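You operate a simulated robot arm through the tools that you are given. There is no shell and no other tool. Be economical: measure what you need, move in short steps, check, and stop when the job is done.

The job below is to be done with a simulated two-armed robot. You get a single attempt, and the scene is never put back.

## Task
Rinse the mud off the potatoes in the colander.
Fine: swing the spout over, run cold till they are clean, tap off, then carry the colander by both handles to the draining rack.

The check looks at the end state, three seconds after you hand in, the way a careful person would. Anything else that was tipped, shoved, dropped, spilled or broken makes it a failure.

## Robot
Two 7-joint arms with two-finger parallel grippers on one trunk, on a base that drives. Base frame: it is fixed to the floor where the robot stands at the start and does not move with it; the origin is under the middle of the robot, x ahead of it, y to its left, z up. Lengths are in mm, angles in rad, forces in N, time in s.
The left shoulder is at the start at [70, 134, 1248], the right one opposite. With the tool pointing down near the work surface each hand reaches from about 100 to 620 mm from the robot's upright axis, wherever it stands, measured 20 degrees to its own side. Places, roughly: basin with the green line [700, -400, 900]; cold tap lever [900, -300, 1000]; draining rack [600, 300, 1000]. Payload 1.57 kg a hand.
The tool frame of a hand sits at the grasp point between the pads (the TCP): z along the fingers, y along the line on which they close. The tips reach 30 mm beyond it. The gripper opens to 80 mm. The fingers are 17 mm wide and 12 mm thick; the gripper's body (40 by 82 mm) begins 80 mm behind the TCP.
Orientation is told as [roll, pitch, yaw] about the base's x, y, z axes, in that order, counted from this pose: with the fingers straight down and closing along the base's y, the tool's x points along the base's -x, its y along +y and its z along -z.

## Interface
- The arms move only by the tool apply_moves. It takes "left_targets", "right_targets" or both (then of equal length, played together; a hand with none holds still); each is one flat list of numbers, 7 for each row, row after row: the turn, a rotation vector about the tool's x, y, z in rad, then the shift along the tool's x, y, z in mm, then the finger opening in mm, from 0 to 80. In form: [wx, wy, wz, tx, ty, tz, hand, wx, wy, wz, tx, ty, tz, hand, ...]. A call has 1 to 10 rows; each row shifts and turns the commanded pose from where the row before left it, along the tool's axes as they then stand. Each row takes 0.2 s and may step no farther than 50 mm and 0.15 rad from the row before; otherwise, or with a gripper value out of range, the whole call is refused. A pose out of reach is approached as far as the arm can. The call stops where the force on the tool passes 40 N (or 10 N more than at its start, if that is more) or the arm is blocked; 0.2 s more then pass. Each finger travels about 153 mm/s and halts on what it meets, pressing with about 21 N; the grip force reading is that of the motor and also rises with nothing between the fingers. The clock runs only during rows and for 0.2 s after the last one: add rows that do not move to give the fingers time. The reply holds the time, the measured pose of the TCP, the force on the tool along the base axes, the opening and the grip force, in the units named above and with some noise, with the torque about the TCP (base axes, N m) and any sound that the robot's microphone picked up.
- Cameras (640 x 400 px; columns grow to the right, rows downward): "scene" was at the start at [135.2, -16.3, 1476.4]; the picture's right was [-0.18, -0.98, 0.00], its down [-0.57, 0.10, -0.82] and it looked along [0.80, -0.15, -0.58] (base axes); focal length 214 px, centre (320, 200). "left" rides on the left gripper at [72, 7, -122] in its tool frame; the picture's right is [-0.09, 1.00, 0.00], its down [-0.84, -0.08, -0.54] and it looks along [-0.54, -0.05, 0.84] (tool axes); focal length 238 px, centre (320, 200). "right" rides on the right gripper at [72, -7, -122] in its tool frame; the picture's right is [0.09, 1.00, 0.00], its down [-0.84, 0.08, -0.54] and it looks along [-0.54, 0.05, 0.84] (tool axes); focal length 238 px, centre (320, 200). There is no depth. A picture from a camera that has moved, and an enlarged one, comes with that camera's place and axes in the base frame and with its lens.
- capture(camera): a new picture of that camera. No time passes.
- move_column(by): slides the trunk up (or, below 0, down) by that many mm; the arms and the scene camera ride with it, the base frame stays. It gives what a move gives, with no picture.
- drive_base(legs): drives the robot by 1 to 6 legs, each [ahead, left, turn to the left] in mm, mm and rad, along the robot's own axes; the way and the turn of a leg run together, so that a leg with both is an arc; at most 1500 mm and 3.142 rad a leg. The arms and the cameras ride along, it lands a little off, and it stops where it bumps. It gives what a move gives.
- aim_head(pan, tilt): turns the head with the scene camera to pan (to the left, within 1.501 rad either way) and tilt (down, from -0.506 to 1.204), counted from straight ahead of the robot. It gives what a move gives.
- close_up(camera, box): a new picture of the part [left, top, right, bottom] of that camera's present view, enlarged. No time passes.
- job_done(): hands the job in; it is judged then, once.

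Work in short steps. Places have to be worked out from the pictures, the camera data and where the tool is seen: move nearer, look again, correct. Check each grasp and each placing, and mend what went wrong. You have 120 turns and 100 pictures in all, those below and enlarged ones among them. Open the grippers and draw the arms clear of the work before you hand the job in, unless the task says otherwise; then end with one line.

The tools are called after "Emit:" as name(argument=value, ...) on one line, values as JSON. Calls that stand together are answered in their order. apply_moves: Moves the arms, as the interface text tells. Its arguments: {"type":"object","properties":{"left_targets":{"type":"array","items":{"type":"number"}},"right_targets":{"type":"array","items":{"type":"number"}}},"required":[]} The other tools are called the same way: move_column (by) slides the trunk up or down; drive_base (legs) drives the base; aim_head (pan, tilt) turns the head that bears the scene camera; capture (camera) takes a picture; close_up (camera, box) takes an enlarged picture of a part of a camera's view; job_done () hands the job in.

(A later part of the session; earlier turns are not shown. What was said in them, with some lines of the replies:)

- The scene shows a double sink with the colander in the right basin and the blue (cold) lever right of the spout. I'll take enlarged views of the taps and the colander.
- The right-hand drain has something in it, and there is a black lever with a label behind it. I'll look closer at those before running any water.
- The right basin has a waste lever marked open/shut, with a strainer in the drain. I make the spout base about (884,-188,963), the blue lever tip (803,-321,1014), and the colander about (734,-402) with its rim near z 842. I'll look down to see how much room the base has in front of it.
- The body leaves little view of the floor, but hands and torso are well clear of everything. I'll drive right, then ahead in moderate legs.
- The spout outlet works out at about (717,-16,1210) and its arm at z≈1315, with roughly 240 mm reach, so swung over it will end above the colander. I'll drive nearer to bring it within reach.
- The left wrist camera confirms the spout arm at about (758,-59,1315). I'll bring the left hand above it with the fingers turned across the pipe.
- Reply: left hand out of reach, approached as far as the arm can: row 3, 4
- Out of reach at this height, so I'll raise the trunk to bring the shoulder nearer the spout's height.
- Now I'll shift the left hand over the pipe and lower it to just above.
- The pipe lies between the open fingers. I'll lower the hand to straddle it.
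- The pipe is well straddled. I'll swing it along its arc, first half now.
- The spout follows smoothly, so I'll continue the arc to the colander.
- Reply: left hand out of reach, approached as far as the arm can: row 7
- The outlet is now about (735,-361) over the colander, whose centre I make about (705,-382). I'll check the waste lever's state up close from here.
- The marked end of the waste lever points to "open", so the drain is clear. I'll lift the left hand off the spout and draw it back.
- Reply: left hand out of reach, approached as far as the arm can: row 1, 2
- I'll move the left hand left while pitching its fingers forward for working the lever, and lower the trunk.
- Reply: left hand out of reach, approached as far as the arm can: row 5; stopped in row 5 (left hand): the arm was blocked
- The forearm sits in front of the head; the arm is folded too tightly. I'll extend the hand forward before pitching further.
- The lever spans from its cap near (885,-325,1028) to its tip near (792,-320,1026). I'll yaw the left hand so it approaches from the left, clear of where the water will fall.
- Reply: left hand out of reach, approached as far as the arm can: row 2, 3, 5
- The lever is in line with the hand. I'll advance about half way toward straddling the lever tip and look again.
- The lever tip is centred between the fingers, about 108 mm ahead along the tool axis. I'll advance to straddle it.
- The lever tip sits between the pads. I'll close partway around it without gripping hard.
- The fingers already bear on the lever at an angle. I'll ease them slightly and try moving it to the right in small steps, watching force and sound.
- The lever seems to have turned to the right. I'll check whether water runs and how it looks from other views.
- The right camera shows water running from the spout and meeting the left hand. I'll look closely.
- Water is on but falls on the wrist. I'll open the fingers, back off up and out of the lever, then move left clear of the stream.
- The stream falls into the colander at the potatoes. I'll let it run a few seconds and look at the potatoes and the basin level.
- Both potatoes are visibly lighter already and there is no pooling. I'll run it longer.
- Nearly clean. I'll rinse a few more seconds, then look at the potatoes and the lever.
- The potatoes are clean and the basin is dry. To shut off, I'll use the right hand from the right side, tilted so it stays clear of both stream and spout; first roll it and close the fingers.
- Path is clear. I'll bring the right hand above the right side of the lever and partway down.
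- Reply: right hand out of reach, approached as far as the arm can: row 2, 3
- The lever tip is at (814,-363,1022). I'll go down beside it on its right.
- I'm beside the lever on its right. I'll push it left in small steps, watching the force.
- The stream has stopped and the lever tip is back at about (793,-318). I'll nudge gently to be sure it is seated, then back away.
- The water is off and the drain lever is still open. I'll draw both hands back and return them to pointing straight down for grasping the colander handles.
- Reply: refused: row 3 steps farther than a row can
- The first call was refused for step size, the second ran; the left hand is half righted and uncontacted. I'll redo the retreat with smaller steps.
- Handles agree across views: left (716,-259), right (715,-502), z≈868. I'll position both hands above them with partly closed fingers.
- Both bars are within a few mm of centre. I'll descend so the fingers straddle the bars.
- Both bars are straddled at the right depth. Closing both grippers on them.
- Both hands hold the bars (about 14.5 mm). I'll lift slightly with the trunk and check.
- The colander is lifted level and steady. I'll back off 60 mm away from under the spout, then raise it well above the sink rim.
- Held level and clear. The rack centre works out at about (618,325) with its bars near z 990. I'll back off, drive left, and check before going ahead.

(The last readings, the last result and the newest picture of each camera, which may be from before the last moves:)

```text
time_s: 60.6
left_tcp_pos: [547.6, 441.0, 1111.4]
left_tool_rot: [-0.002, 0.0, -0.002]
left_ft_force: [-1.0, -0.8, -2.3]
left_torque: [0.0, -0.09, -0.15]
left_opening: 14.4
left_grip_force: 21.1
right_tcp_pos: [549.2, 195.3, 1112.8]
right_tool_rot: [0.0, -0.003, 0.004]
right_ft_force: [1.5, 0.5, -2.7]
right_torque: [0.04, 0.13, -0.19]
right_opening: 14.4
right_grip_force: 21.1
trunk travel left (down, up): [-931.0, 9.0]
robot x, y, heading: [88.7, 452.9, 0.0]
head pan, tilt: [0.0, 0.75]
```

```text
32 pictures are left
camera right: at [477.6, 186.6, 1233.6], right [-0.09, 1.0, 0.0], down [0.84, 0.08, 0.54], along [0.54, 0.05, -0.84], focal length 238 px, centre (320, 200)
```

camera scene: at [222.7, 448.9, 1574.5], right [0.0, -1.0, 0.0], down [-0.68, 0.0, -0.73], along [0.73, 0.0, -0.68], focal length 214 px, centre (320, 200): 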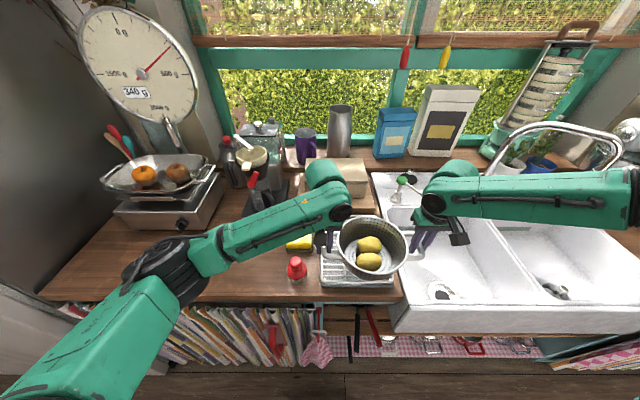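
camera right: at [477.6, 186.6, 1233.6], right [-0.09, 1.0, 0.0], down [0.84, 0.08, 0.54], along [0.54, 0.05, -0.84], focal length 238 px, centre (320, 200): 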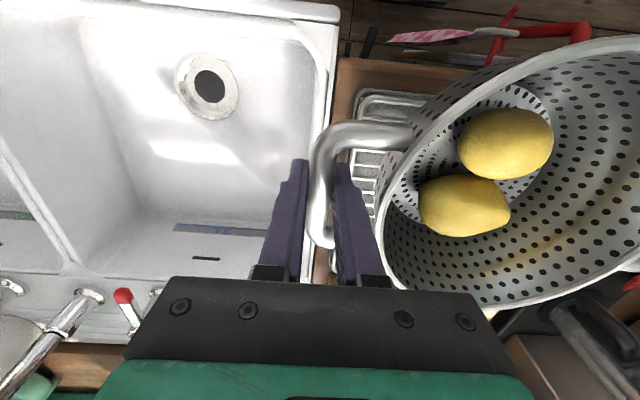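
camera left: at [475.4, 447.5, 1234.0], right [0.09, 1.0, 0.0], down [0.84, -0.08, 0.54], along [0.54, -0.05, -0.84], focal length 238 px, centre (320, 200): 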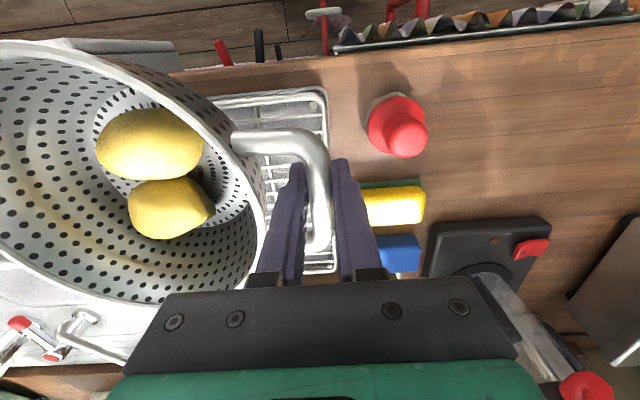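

From the wrist views the rack spans about x 512–748, y 228–445. The colander centre is (548,318), so I drive 78 ahead and 16 left.

Emit:
drive_base(legs=[[0, 16, 0], [76, 0, 0]])

Emit:
capture(camera="left")

Emit:
capture(camera="right")

Emit:
capture(camera="scene")

```text
time_s: 62.0
left_tcp_pos: [615.2, 455.6, 1116.0]
left_tool_rot: [-0.003, -0.007, -0.004]
left_ft_force: [-2.6, -0.2, -2.9]
left_torque: [0.02, 0.18, -0.12]
left_opening: 14.2
left_grip_force: 21.3
right_tcp_pos: [615.7, 209.7, 1115.9]
right_tool_rot: [0.003, -0.011, 0.002]
right_ft_force: [-0.4, 0.3, -1.8]
right_torque: [-0.01, -0.28, -0.2]
right_opening: 14.6
right_grip_force: 21.4
trunk travel left (down, up): [-931.0, 9.0]
robot x, y, heading: [169.9, 464.9, -0.001]
head pan, tilt: [0.0, 0.75]
```

```text
31 pictures are left
camera left: at [541.7, 461.8, 1237.3], right [0.1, 1.0, 0.0], down [0.83, -0.08, 0.55], along [0.55, -0.05, -0.84], focal length 238 px, centre (320, 200)
```

left: 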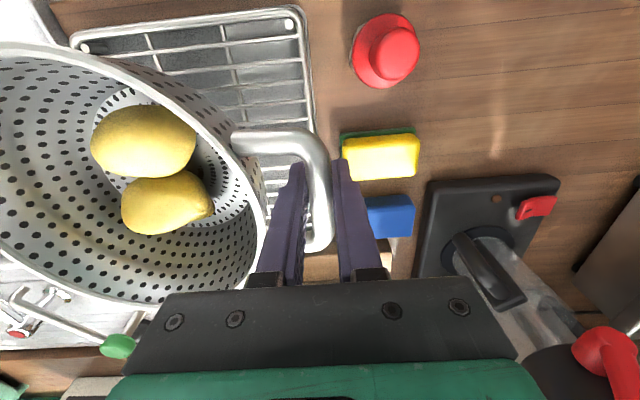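

```text
30 pictures are left
camera right: at [543.5, 201.0, 1236.5], right [-0.09, 1.0, 0.0], down [0.83, 0.08, 0.55], along [0.55, 0.05, -0.83], focal length 238 px, centre (320, 200)
```

right: 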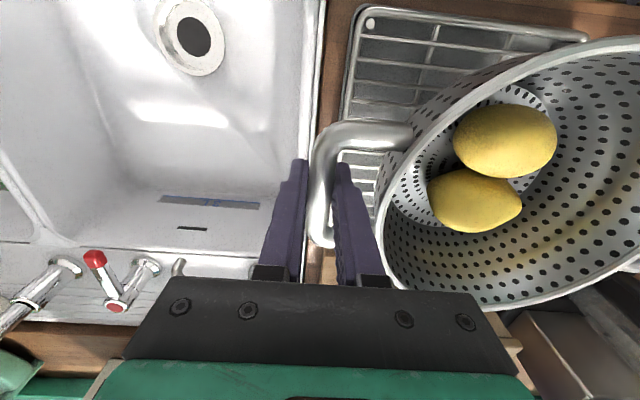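

```text
29 pictures are left
camera scene: at [286.2, 463.1, 1575.7], right [0.0, -1.0, 0.0], down [-0.68, 0.0, -0.74], along [0.74, 0.0, -0.68], focal length 214 px, centre (320, 200)
```

scene: 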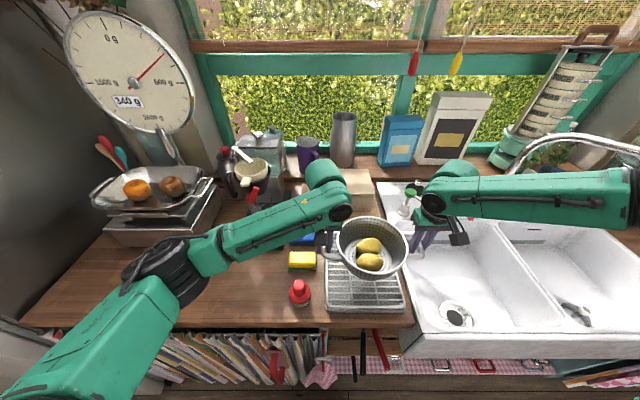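

The colander is centred over the rack. I'll lower in small trunk steps, watching the vertical forces for touch-down.

Emit:
move_column(by=-20)

Emit:
close_up(camera="scene", box=[280, 190, 460, 330])

```text
time_s: 62.7
left_tcp_pos: [619.9, 454.5, 1094.3]
left_tool_rot: [-0.003, -0.002, -0.004]
left_ft_force: [-1.2, 0.0, -2.2]
left_torque: [0.03, -0.11, -0.08]
left_opening: 14.4
left_grip_force: 20.8
right_tcp_pos: [622.2, 210.5, 1092.1]
right_tool_rot: [0.002, -0.003, 0.001]
right_ft_force: [1.6, 0.8, -1.6]
right_torque: [-0.02, 0.1, -0.15]
right_opening: 14.4
right_grip_force: 20.9
trunk travel left (down, up): [-911.0, 29.0]
robot x, y, heading: [165.8, 467.6, 0.003]
head pan, tilt: [0.0, 0.75]
```

```text
2.86 times, centred on (370, 260) of scene
camera zoom: at [294.8, 463.8, 1554.8], right [0.0, -1.0, 0.0], down [-0.68, 0.0, -0.73], along [0.73, 0.0, -0.68], focal length 613 px, centre (177, 29)
```

zoom: 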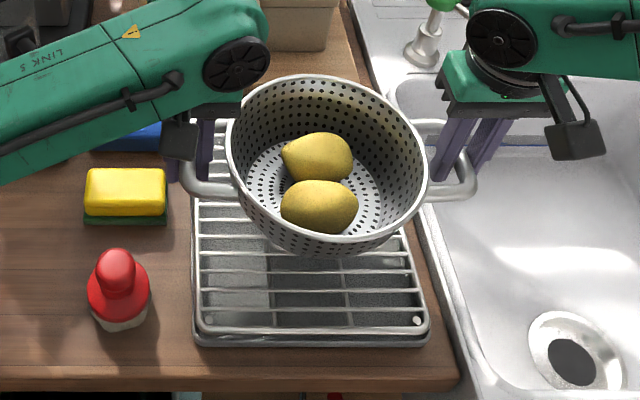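

Still in the air with no obstructions. I'll keep lowering.

Emit:
move_column(by=-15)

Emit:
move_column(by=-10)

Emit:
close_up(camera="scene", box=[280, 190, 460, 330])

```text
time_s: 63.4
left_tcp_pos: [621.9, 455.7, 1077.8]
left_tool_rot: [-0.004, 0.0, -0.002]
left_ft_force: [-1.3, 0.0, -3.2]
left_torque: [-0.04, 0.13, -0.12]
left_opening: 14.3
left_grip_force: 20.8
right_tcp_pos: [623.4, 210.5, 1076.3]
right_tool_rot: [0.002, -0.003, 0.002]
right_ft_force: [1.5, 1.3, -2.2]
right_torque: [0.0, -0.12, -0.13]
right_opening: 14.3
right_grip_force: 20.9
trunk travel left (down, up): [-896.0, 44.0]
robot x, y, heading: [159.9, 463.5, -0.002]
head pan, tilt: [0.0, 0.75]
```

```text
time_s: 63.9
left_tcp_pos: [622.7, 455.3, 1068.2]
left_tool_rot: [-0.004, 0.001, -0.003]
left_ft_force: [-0.5, -0.5, -1.6]
left_torque: [-0.01, 0.15, -0.12]
left_opening: 14.9
left_grip_force: 20.5
right_tcp_pos: [623.5, 209.9, 1066.7]
right_tool_rot: [0.002, -0.003, 0.001]
right_ft_force: [1.7, 0.2, -2.1]
right_torque: [0.02, -0.17, -0.17]
right_opening: 14.6
right_grip_force: 20.8
trunk travel left (down, up): [-886.0, 54.0]
robot x, y, heading: [165.9, 465.7, -0.002]
head pan, tilt: [0.0, 0.75]
```

```text
2.86 times, centred on (370, 260) of scene
camera zoom: at [298.5, 464.1, 1529.4], right [0.0, -1.0, 0.0], down [-0.68, 0.0, -0.73], along [0.73, 0.0, -0.68], focal length 613 px, centre (177, 29)
```

zoom: 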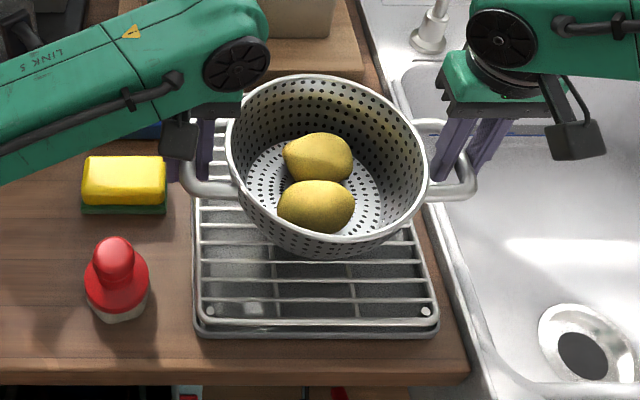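

Forces still show the full weight, so it isn't down yet. I'll go on in 8 mm steps.

Emit:
move_column(by=-8)

Emit:
move_column(by=-8)

```text
time_s: 64.5
left_tcp_pos: [623.1, 456.1, 1060.0]
left_tool_rot: [-0.004, 0.001, -0.003]
left_ft_force: [-0.9, -0.7, -2.6]
left_torque: [-0.01, 0.13, -0.12]
left_opening: 14.3
left_grip_force: 20.8
right_tcp_pos: [624.7, 210.9, 1058.1]
right_tool_rot: [0.001, -0.003, 0.002]
right_ft_force: [1.2, 0.5, -2.7]
right_torque: [-0.01, -0.11, -0.18]
right_opening: 14.6
right_grip_force: 20.9
trunk travel left (down, up): [-878.0, 62.0]
robot x, y, heading: [164.4, 465.3, -0.001]
head pan, tilt: [0.0, 0.75]
```

```text
time_s: 65.1
left_tcp_pos: [623.3, 454.5, 1051.2]
left_tool_rot: [-0.004, 0.001, -0.005]
left_ft_force: [-0.9, -0.4, -2.2]
left_torque: [0.02, 0.01, -0.13]
left_opening: 14.4
left_grip_force: 21.0
right_tcp_pos: [623.4, 210.7, 1049.4]
right_tool_rot: [0.0, 0.001, -0.001]
right_ft_force: [2.0, 0.3, -2.7]
right_torque: [-0.03, 0.02, -0.2]
right_opening: 14.7
right_grip_force: 21.1
trunk travel left (down, up): [-870.0, 70.0]
robot x, y, heading: [168.5, 462.4, 0.001]
head pan, tilt: [0.0, 0.75]
```

Emit:
move_column(by=-8)

Emit:
move_column(by=-8)

Emit:
close_up(camera="scene", box=[280, 190, 460, 330])

```text
time_s: 65.6
left_tcp_pos: [621.6, 456.0, 1045.7]
left_tool_rot: [-0.007, -0.006, -0.003]
left_ft_force: [1.2, -0.2, 14.6]
left_torque: [-0.03, -0.04, -0.21]
left_opening: 15.1
left_grip_force: 20.8
right_tcp_pos: [622.3, 210.9, 1045.0]
right_tool_rot: [0.002, -0.007, 0.003]
right_ft_force: [4.3, -3.1, 15.2]
right_torque: [-0.07, -0.09, -0.24]
right_opening: 14.8
right_grip_force: 21.0
trunk travel left (down, up): [-862.0, 78.0]
robot x, y, heading: [169.3, 462.2, 0.002]
head pan, tilt: [0.0, 0.75]
```

```text
time_s: 66.2
left_tcp_pos: [619.2, 456.9, 1036.8]
left_tool_rot: [-0.003, -0.003, -0.002]
left_ft_force: [-0.4, 1.2, 12.9]
left_torque: [-0.01, -0.25, -0.01]
left_opening: 14.6
left_grip_force: 21.1
right_tcp_pos: [620.0, 211.8, 1035.9]
right_tool_rot: [0.0, -0.004, 0.001]
right_ft_force: [1.0, -1.7, 13.1]
right_torque: [0.01, -0.2, -0.12]
right_opening: 14.6
right_grip_force: 21.0
trunk travel left (down, up): [-854.0, 86.0]
robot x, y, heading: [167.8, 462.7, 0.002]
head pan, tilt: [0.0, 0.75]
```

```text
2.86 times, centred on (370, 260) of scene
camera zoom: at [292.4, 465.9, 1497.9], right [0.0, -1.0, 0.0], down [-0.68, 0.0, -0.73], along [0.73, 0.0, -0.68], focal length 613 px, centre (177, 29)
```

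zoom: 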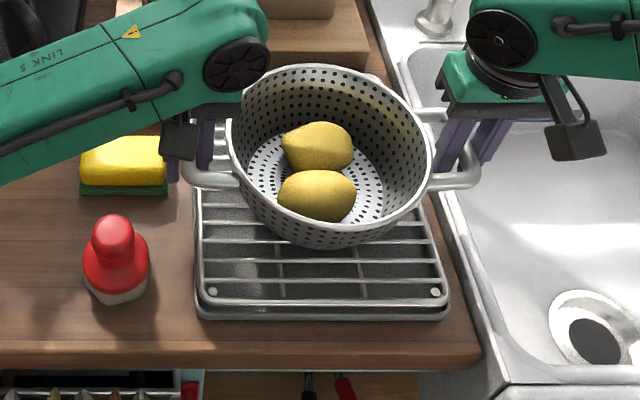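

Touched down and pressed slightly. I'll ease up a few mm, then open both grippers modestly.

Emit:
move_column(by=3)

Emit:
apply_moves(left_targets=[0, 0, 0, 0, 0, 0, 22, 0, 0, 0, 0, 0, 0, 32, 0, 0, 0, 0, 0, 0, 34], right_targets=[0, 0, 0, 0, 0, 0, 22, 0, 0, 0, 0, 0, 0, 32, 0, 0, 0, 0, 0, 0, 34])

Emit:
capture(camera="left")

Emit:
capture(camera="right")

```text
time_s: 66.7
left_tcp_pos: [621.8, 455.8, 1037.5]
left_tool_rot: [-0.003, 0.003, -0.004]
left_ft_force: [-1.2, -0.9, -1.3]
left_torque: [0.04, 0.01, -0.08]
left_opening: 14.4
left_grip_force: 20.7
right_tcp_pos: [622.4, 210.9, 1036.2]
right_tool_rot: [0.001, -0.001, 0.0]
right_ft_force: [-0.7, 2.3, -0.6]
right_torque: [0.02, -0.08, -0.08]
right_opening: 14.6
right_grip_force: 20.9
trunk travel left (down, up): [-857.0, 83.0]
robot x, y, heading: [165.4, 464.8, 0.002]
head pan, tilt: [0.0, 0.75]
```

```text
time_s: 67.5
left_tcp_pos: [621.9, 456.0, 1039.3]
left_tool_rot: [-0.004, 0.0, -0.005]
left_ft_force: [0.1, -0.1, -0.1]
left_torque: [0.01, 0.0, 0.0]
left_opening: 34.0
left_grip_force: 0.1
right_tcp_pos: [623.6, 211.4, 1038.1]
right_tool_rot: [-0.001, -0.001, 0.001]
right_ft_force: [0.5, 0.4, 0.3]
right_torque: [0.04, 0.02, 0.02]
right_opening: 34.1
right_grip_force: 0.0
trunk travel left (down, up): [-857.0, 83.0]
robot x, y, heading: [165.9, 461.7, -0.001]
head pan, tilt: [0.0, 0.75]
```

```text
25 pictures are left
camera left: at [550.2, 463.0, 1160.3], right [0.09, 1.0, 0.0], down [0.84, -0.08, 0.54], along [0.54, -0.05, -0.84], focal length 238 px, centre (320, 200)
```

left: 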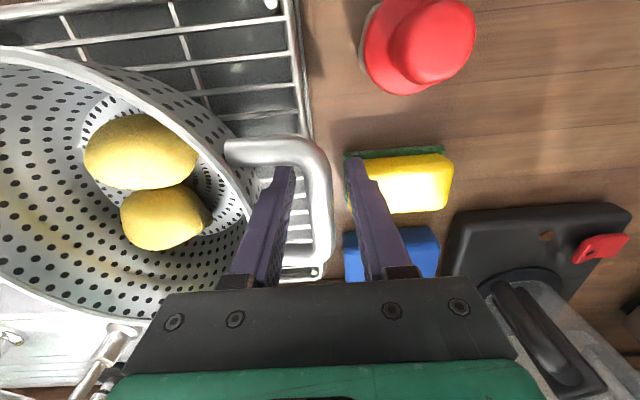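

```text
24 pictures are left
camera right: at [552.0, 202.1, 1159.8], right [-0.09, 1.0, 0.0], down [0.84, 0.08, 0.54], along [0.54, 0.05, -0.84], focal length 238 px, centre (320, 200)
```

right: 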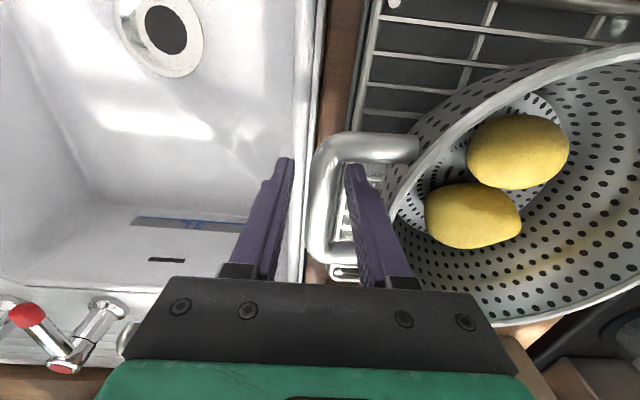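

Both are released and the colander stands on the rack. I'll raise both hands straight up and check.

Emit:
apply_moves(left_targets=[0, 0, 0, 0, 0, -20, 34, 0, 0, 0, 0, 0, -30, 34, 0, 0, 0, 0, 0, -40, 34, 0, 0, 0, 0, 0, -40, 60], right_targets=[0, 0, 0, 0, 0, -20, 34, 0, 0, 0, 0, 0, -30, 34, 0, 0, 0, 0, 0, -40, 34, 0, 0, 0, 0, 0, -40, 60])

Emit:
capture(camera="scene")

```text
time_s: 68.5
left_tcp_pos: [620.7, 455.7, 1169.6]
left_tool_rot: [-0.004, -0.001, -0.001]
left_ft_force: [0.4, 0.5, 0.2]
left_torque: [0.01, 0.01, 0.0]
left_opening: 60.1
left_grip_force: 0.2
right_tcp_pos: [621.3, 210.6, 1169.3]
right_tool_rot: [0.0, -0.002, 0.001]
right_ft_force: [0.4, -0.4, 1.0]
right_torque: [0.0, -0.03, -0.02]
right_opening: 60.1
right_grip_force: 0.0
trunk travel left (down, up): [-857.0, 83.0]
robot x, y, heading: [167.0, 462.5, 0.003]
head pan, tilt: [0.0, 0.75]
```

```text
23 pictures are left
camera scene: at [295.4, 465.3, 1500.7], right [0.0, -1.0, 0.0], down [-0.68, 0.0, -0.73], along [0.73, 0.0, -0.68], focal length 214 px, centre (320, 200)
```

scene: 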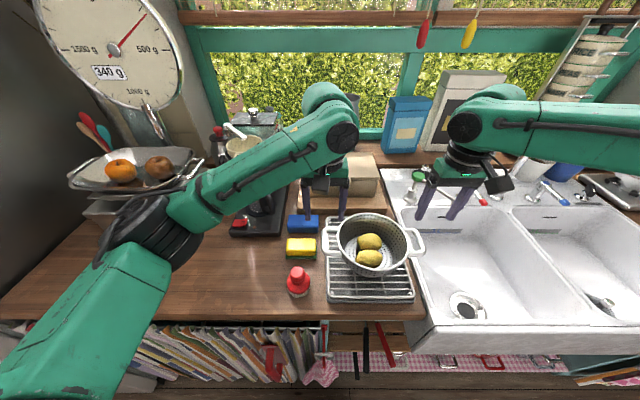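

The colander sits on the rack with both potatoes clean. I'll drive back to clear the arms and take a final look.

Emit:
drive_base(legs=[[-200, 0, 0]])

Emit:
aim_head(pan=-0.3, tilt=0.6)

Emit:
capture(camera="scene")

Emit:
close_up(camera="scene", box=[150, 170, 330, 300])

Emit:
close_up(camera="scene", box=[300, 100, 560, 280])

```text
time_s: 70.1
left_tcp_pos: [426.0, 455.7, 1167.6]
left_tool_rot: [-0.004, 0.004, -0.002]
left_ft_force: [-0.5, 0.7, -0.4]
left_torque: [-0.01, 0.01, 0.0]
left_opening: 60.0
left_grip_force: 0.0
right_tcp_pos: [426.5, 209.6, 1166.7]
right_tool_rot: [0.001, 0.003, 0.002]
right_ft_force: [-0.5, 0.5, -0.2]
right_torque: [-0.01, 0.0, -0.03]
right_opening: 59.7
right_grip_force: 0.1
trunk travel left (down, up): [-857.0, 83.0]
robot x, y, heading: [-34.9, 464.6, 0.002]
head pan, tilt: [0.0, 0.75]
```

```text
time_s: 70.9
left_tcp_pos: [422.6, 455.9, 1168.9]
left_tool_rot: [-0.004, -0.001, -0.002]
left_ft_force: [0.1, -0.6, -0.2]
left_torque: [0.01, 0.01, 0.0]
left_opening: 60.2
left_grip_force: 0.0
right_tcp_pos: [423.1, 211.0, 1168.4]
right_tool_rot: [0.001, -0.004, 0.002]
right_ft_force: [-0.1, 0.1, -0.1]
right_torque: [-0.01, 0.0, 0.03]
right_opening: 60.0
right_grip_force: 0.0
trunk travel left (down, up): [-857.0, 83.0]
robot x, y, heading: [-35.1, 464.3, 0.001]
head pan, tilt: [-0.3, 0.6]
```

```text
22 pictures are left
camera scene: at [98.0, 438.4, 1513.6], right [-0.29, -0.96, 0.0], down [-0.54, 0.17, -0.83], along [0.79, -0.24, -0.56], focal length 214 px, centre (320, 200)
```

scene: 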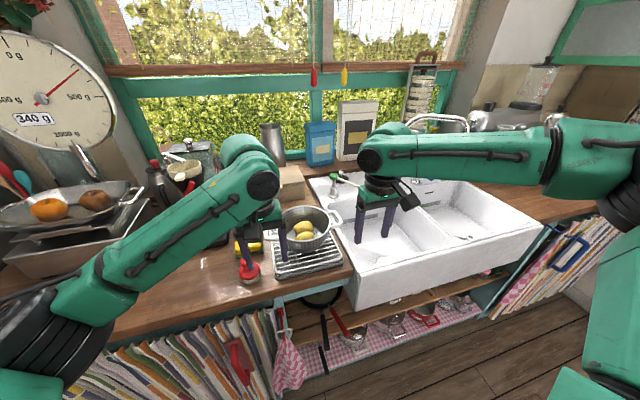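

```text
3.08 times, centred on (240, 235) of scene
camera zoom: at [98.0, 438.4, 1513.6], right [-0.29, -0.96, 0.0], down [-0.54, 0.17, -0.83], along [0.79, -0.24, -0.56], focal length 660 px, centre (566, 92)
```

zoom: 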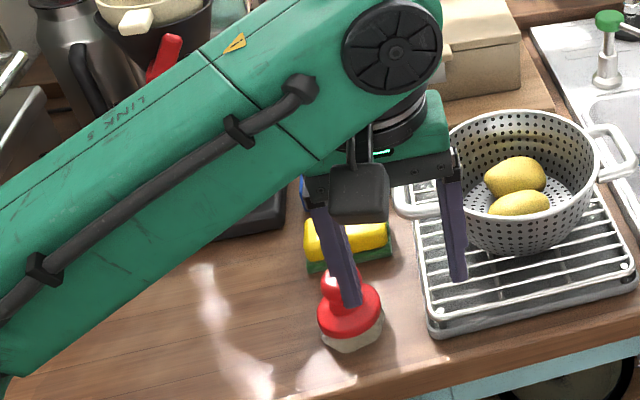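

```text
2.22 times, centred on (430, 190) of scene
camera zoom: at [98.0, 438.4, 1513.6], right [-0.29, -0.96, 0.0], down [-0.54, 0.17, -0.83], along [0.79, -0.24, -0.56], focal length 477 px, centre (76, 222)
```

zoom: 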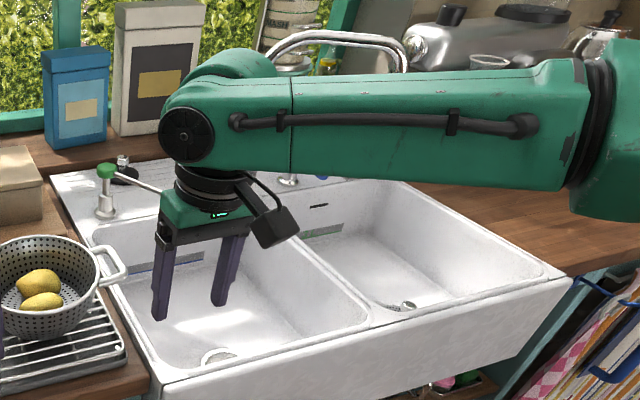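

Everything stands as it should: tap off, basin empty, colander level on the rack, grippers open and clear. Handing in.

Emit:
job_done()

```text
The job is handed in.
```

The potatoes are rinsed clean, the cold tap is off, and the colander stands level on the draining rack with nothing else moved or spilled that I could see.
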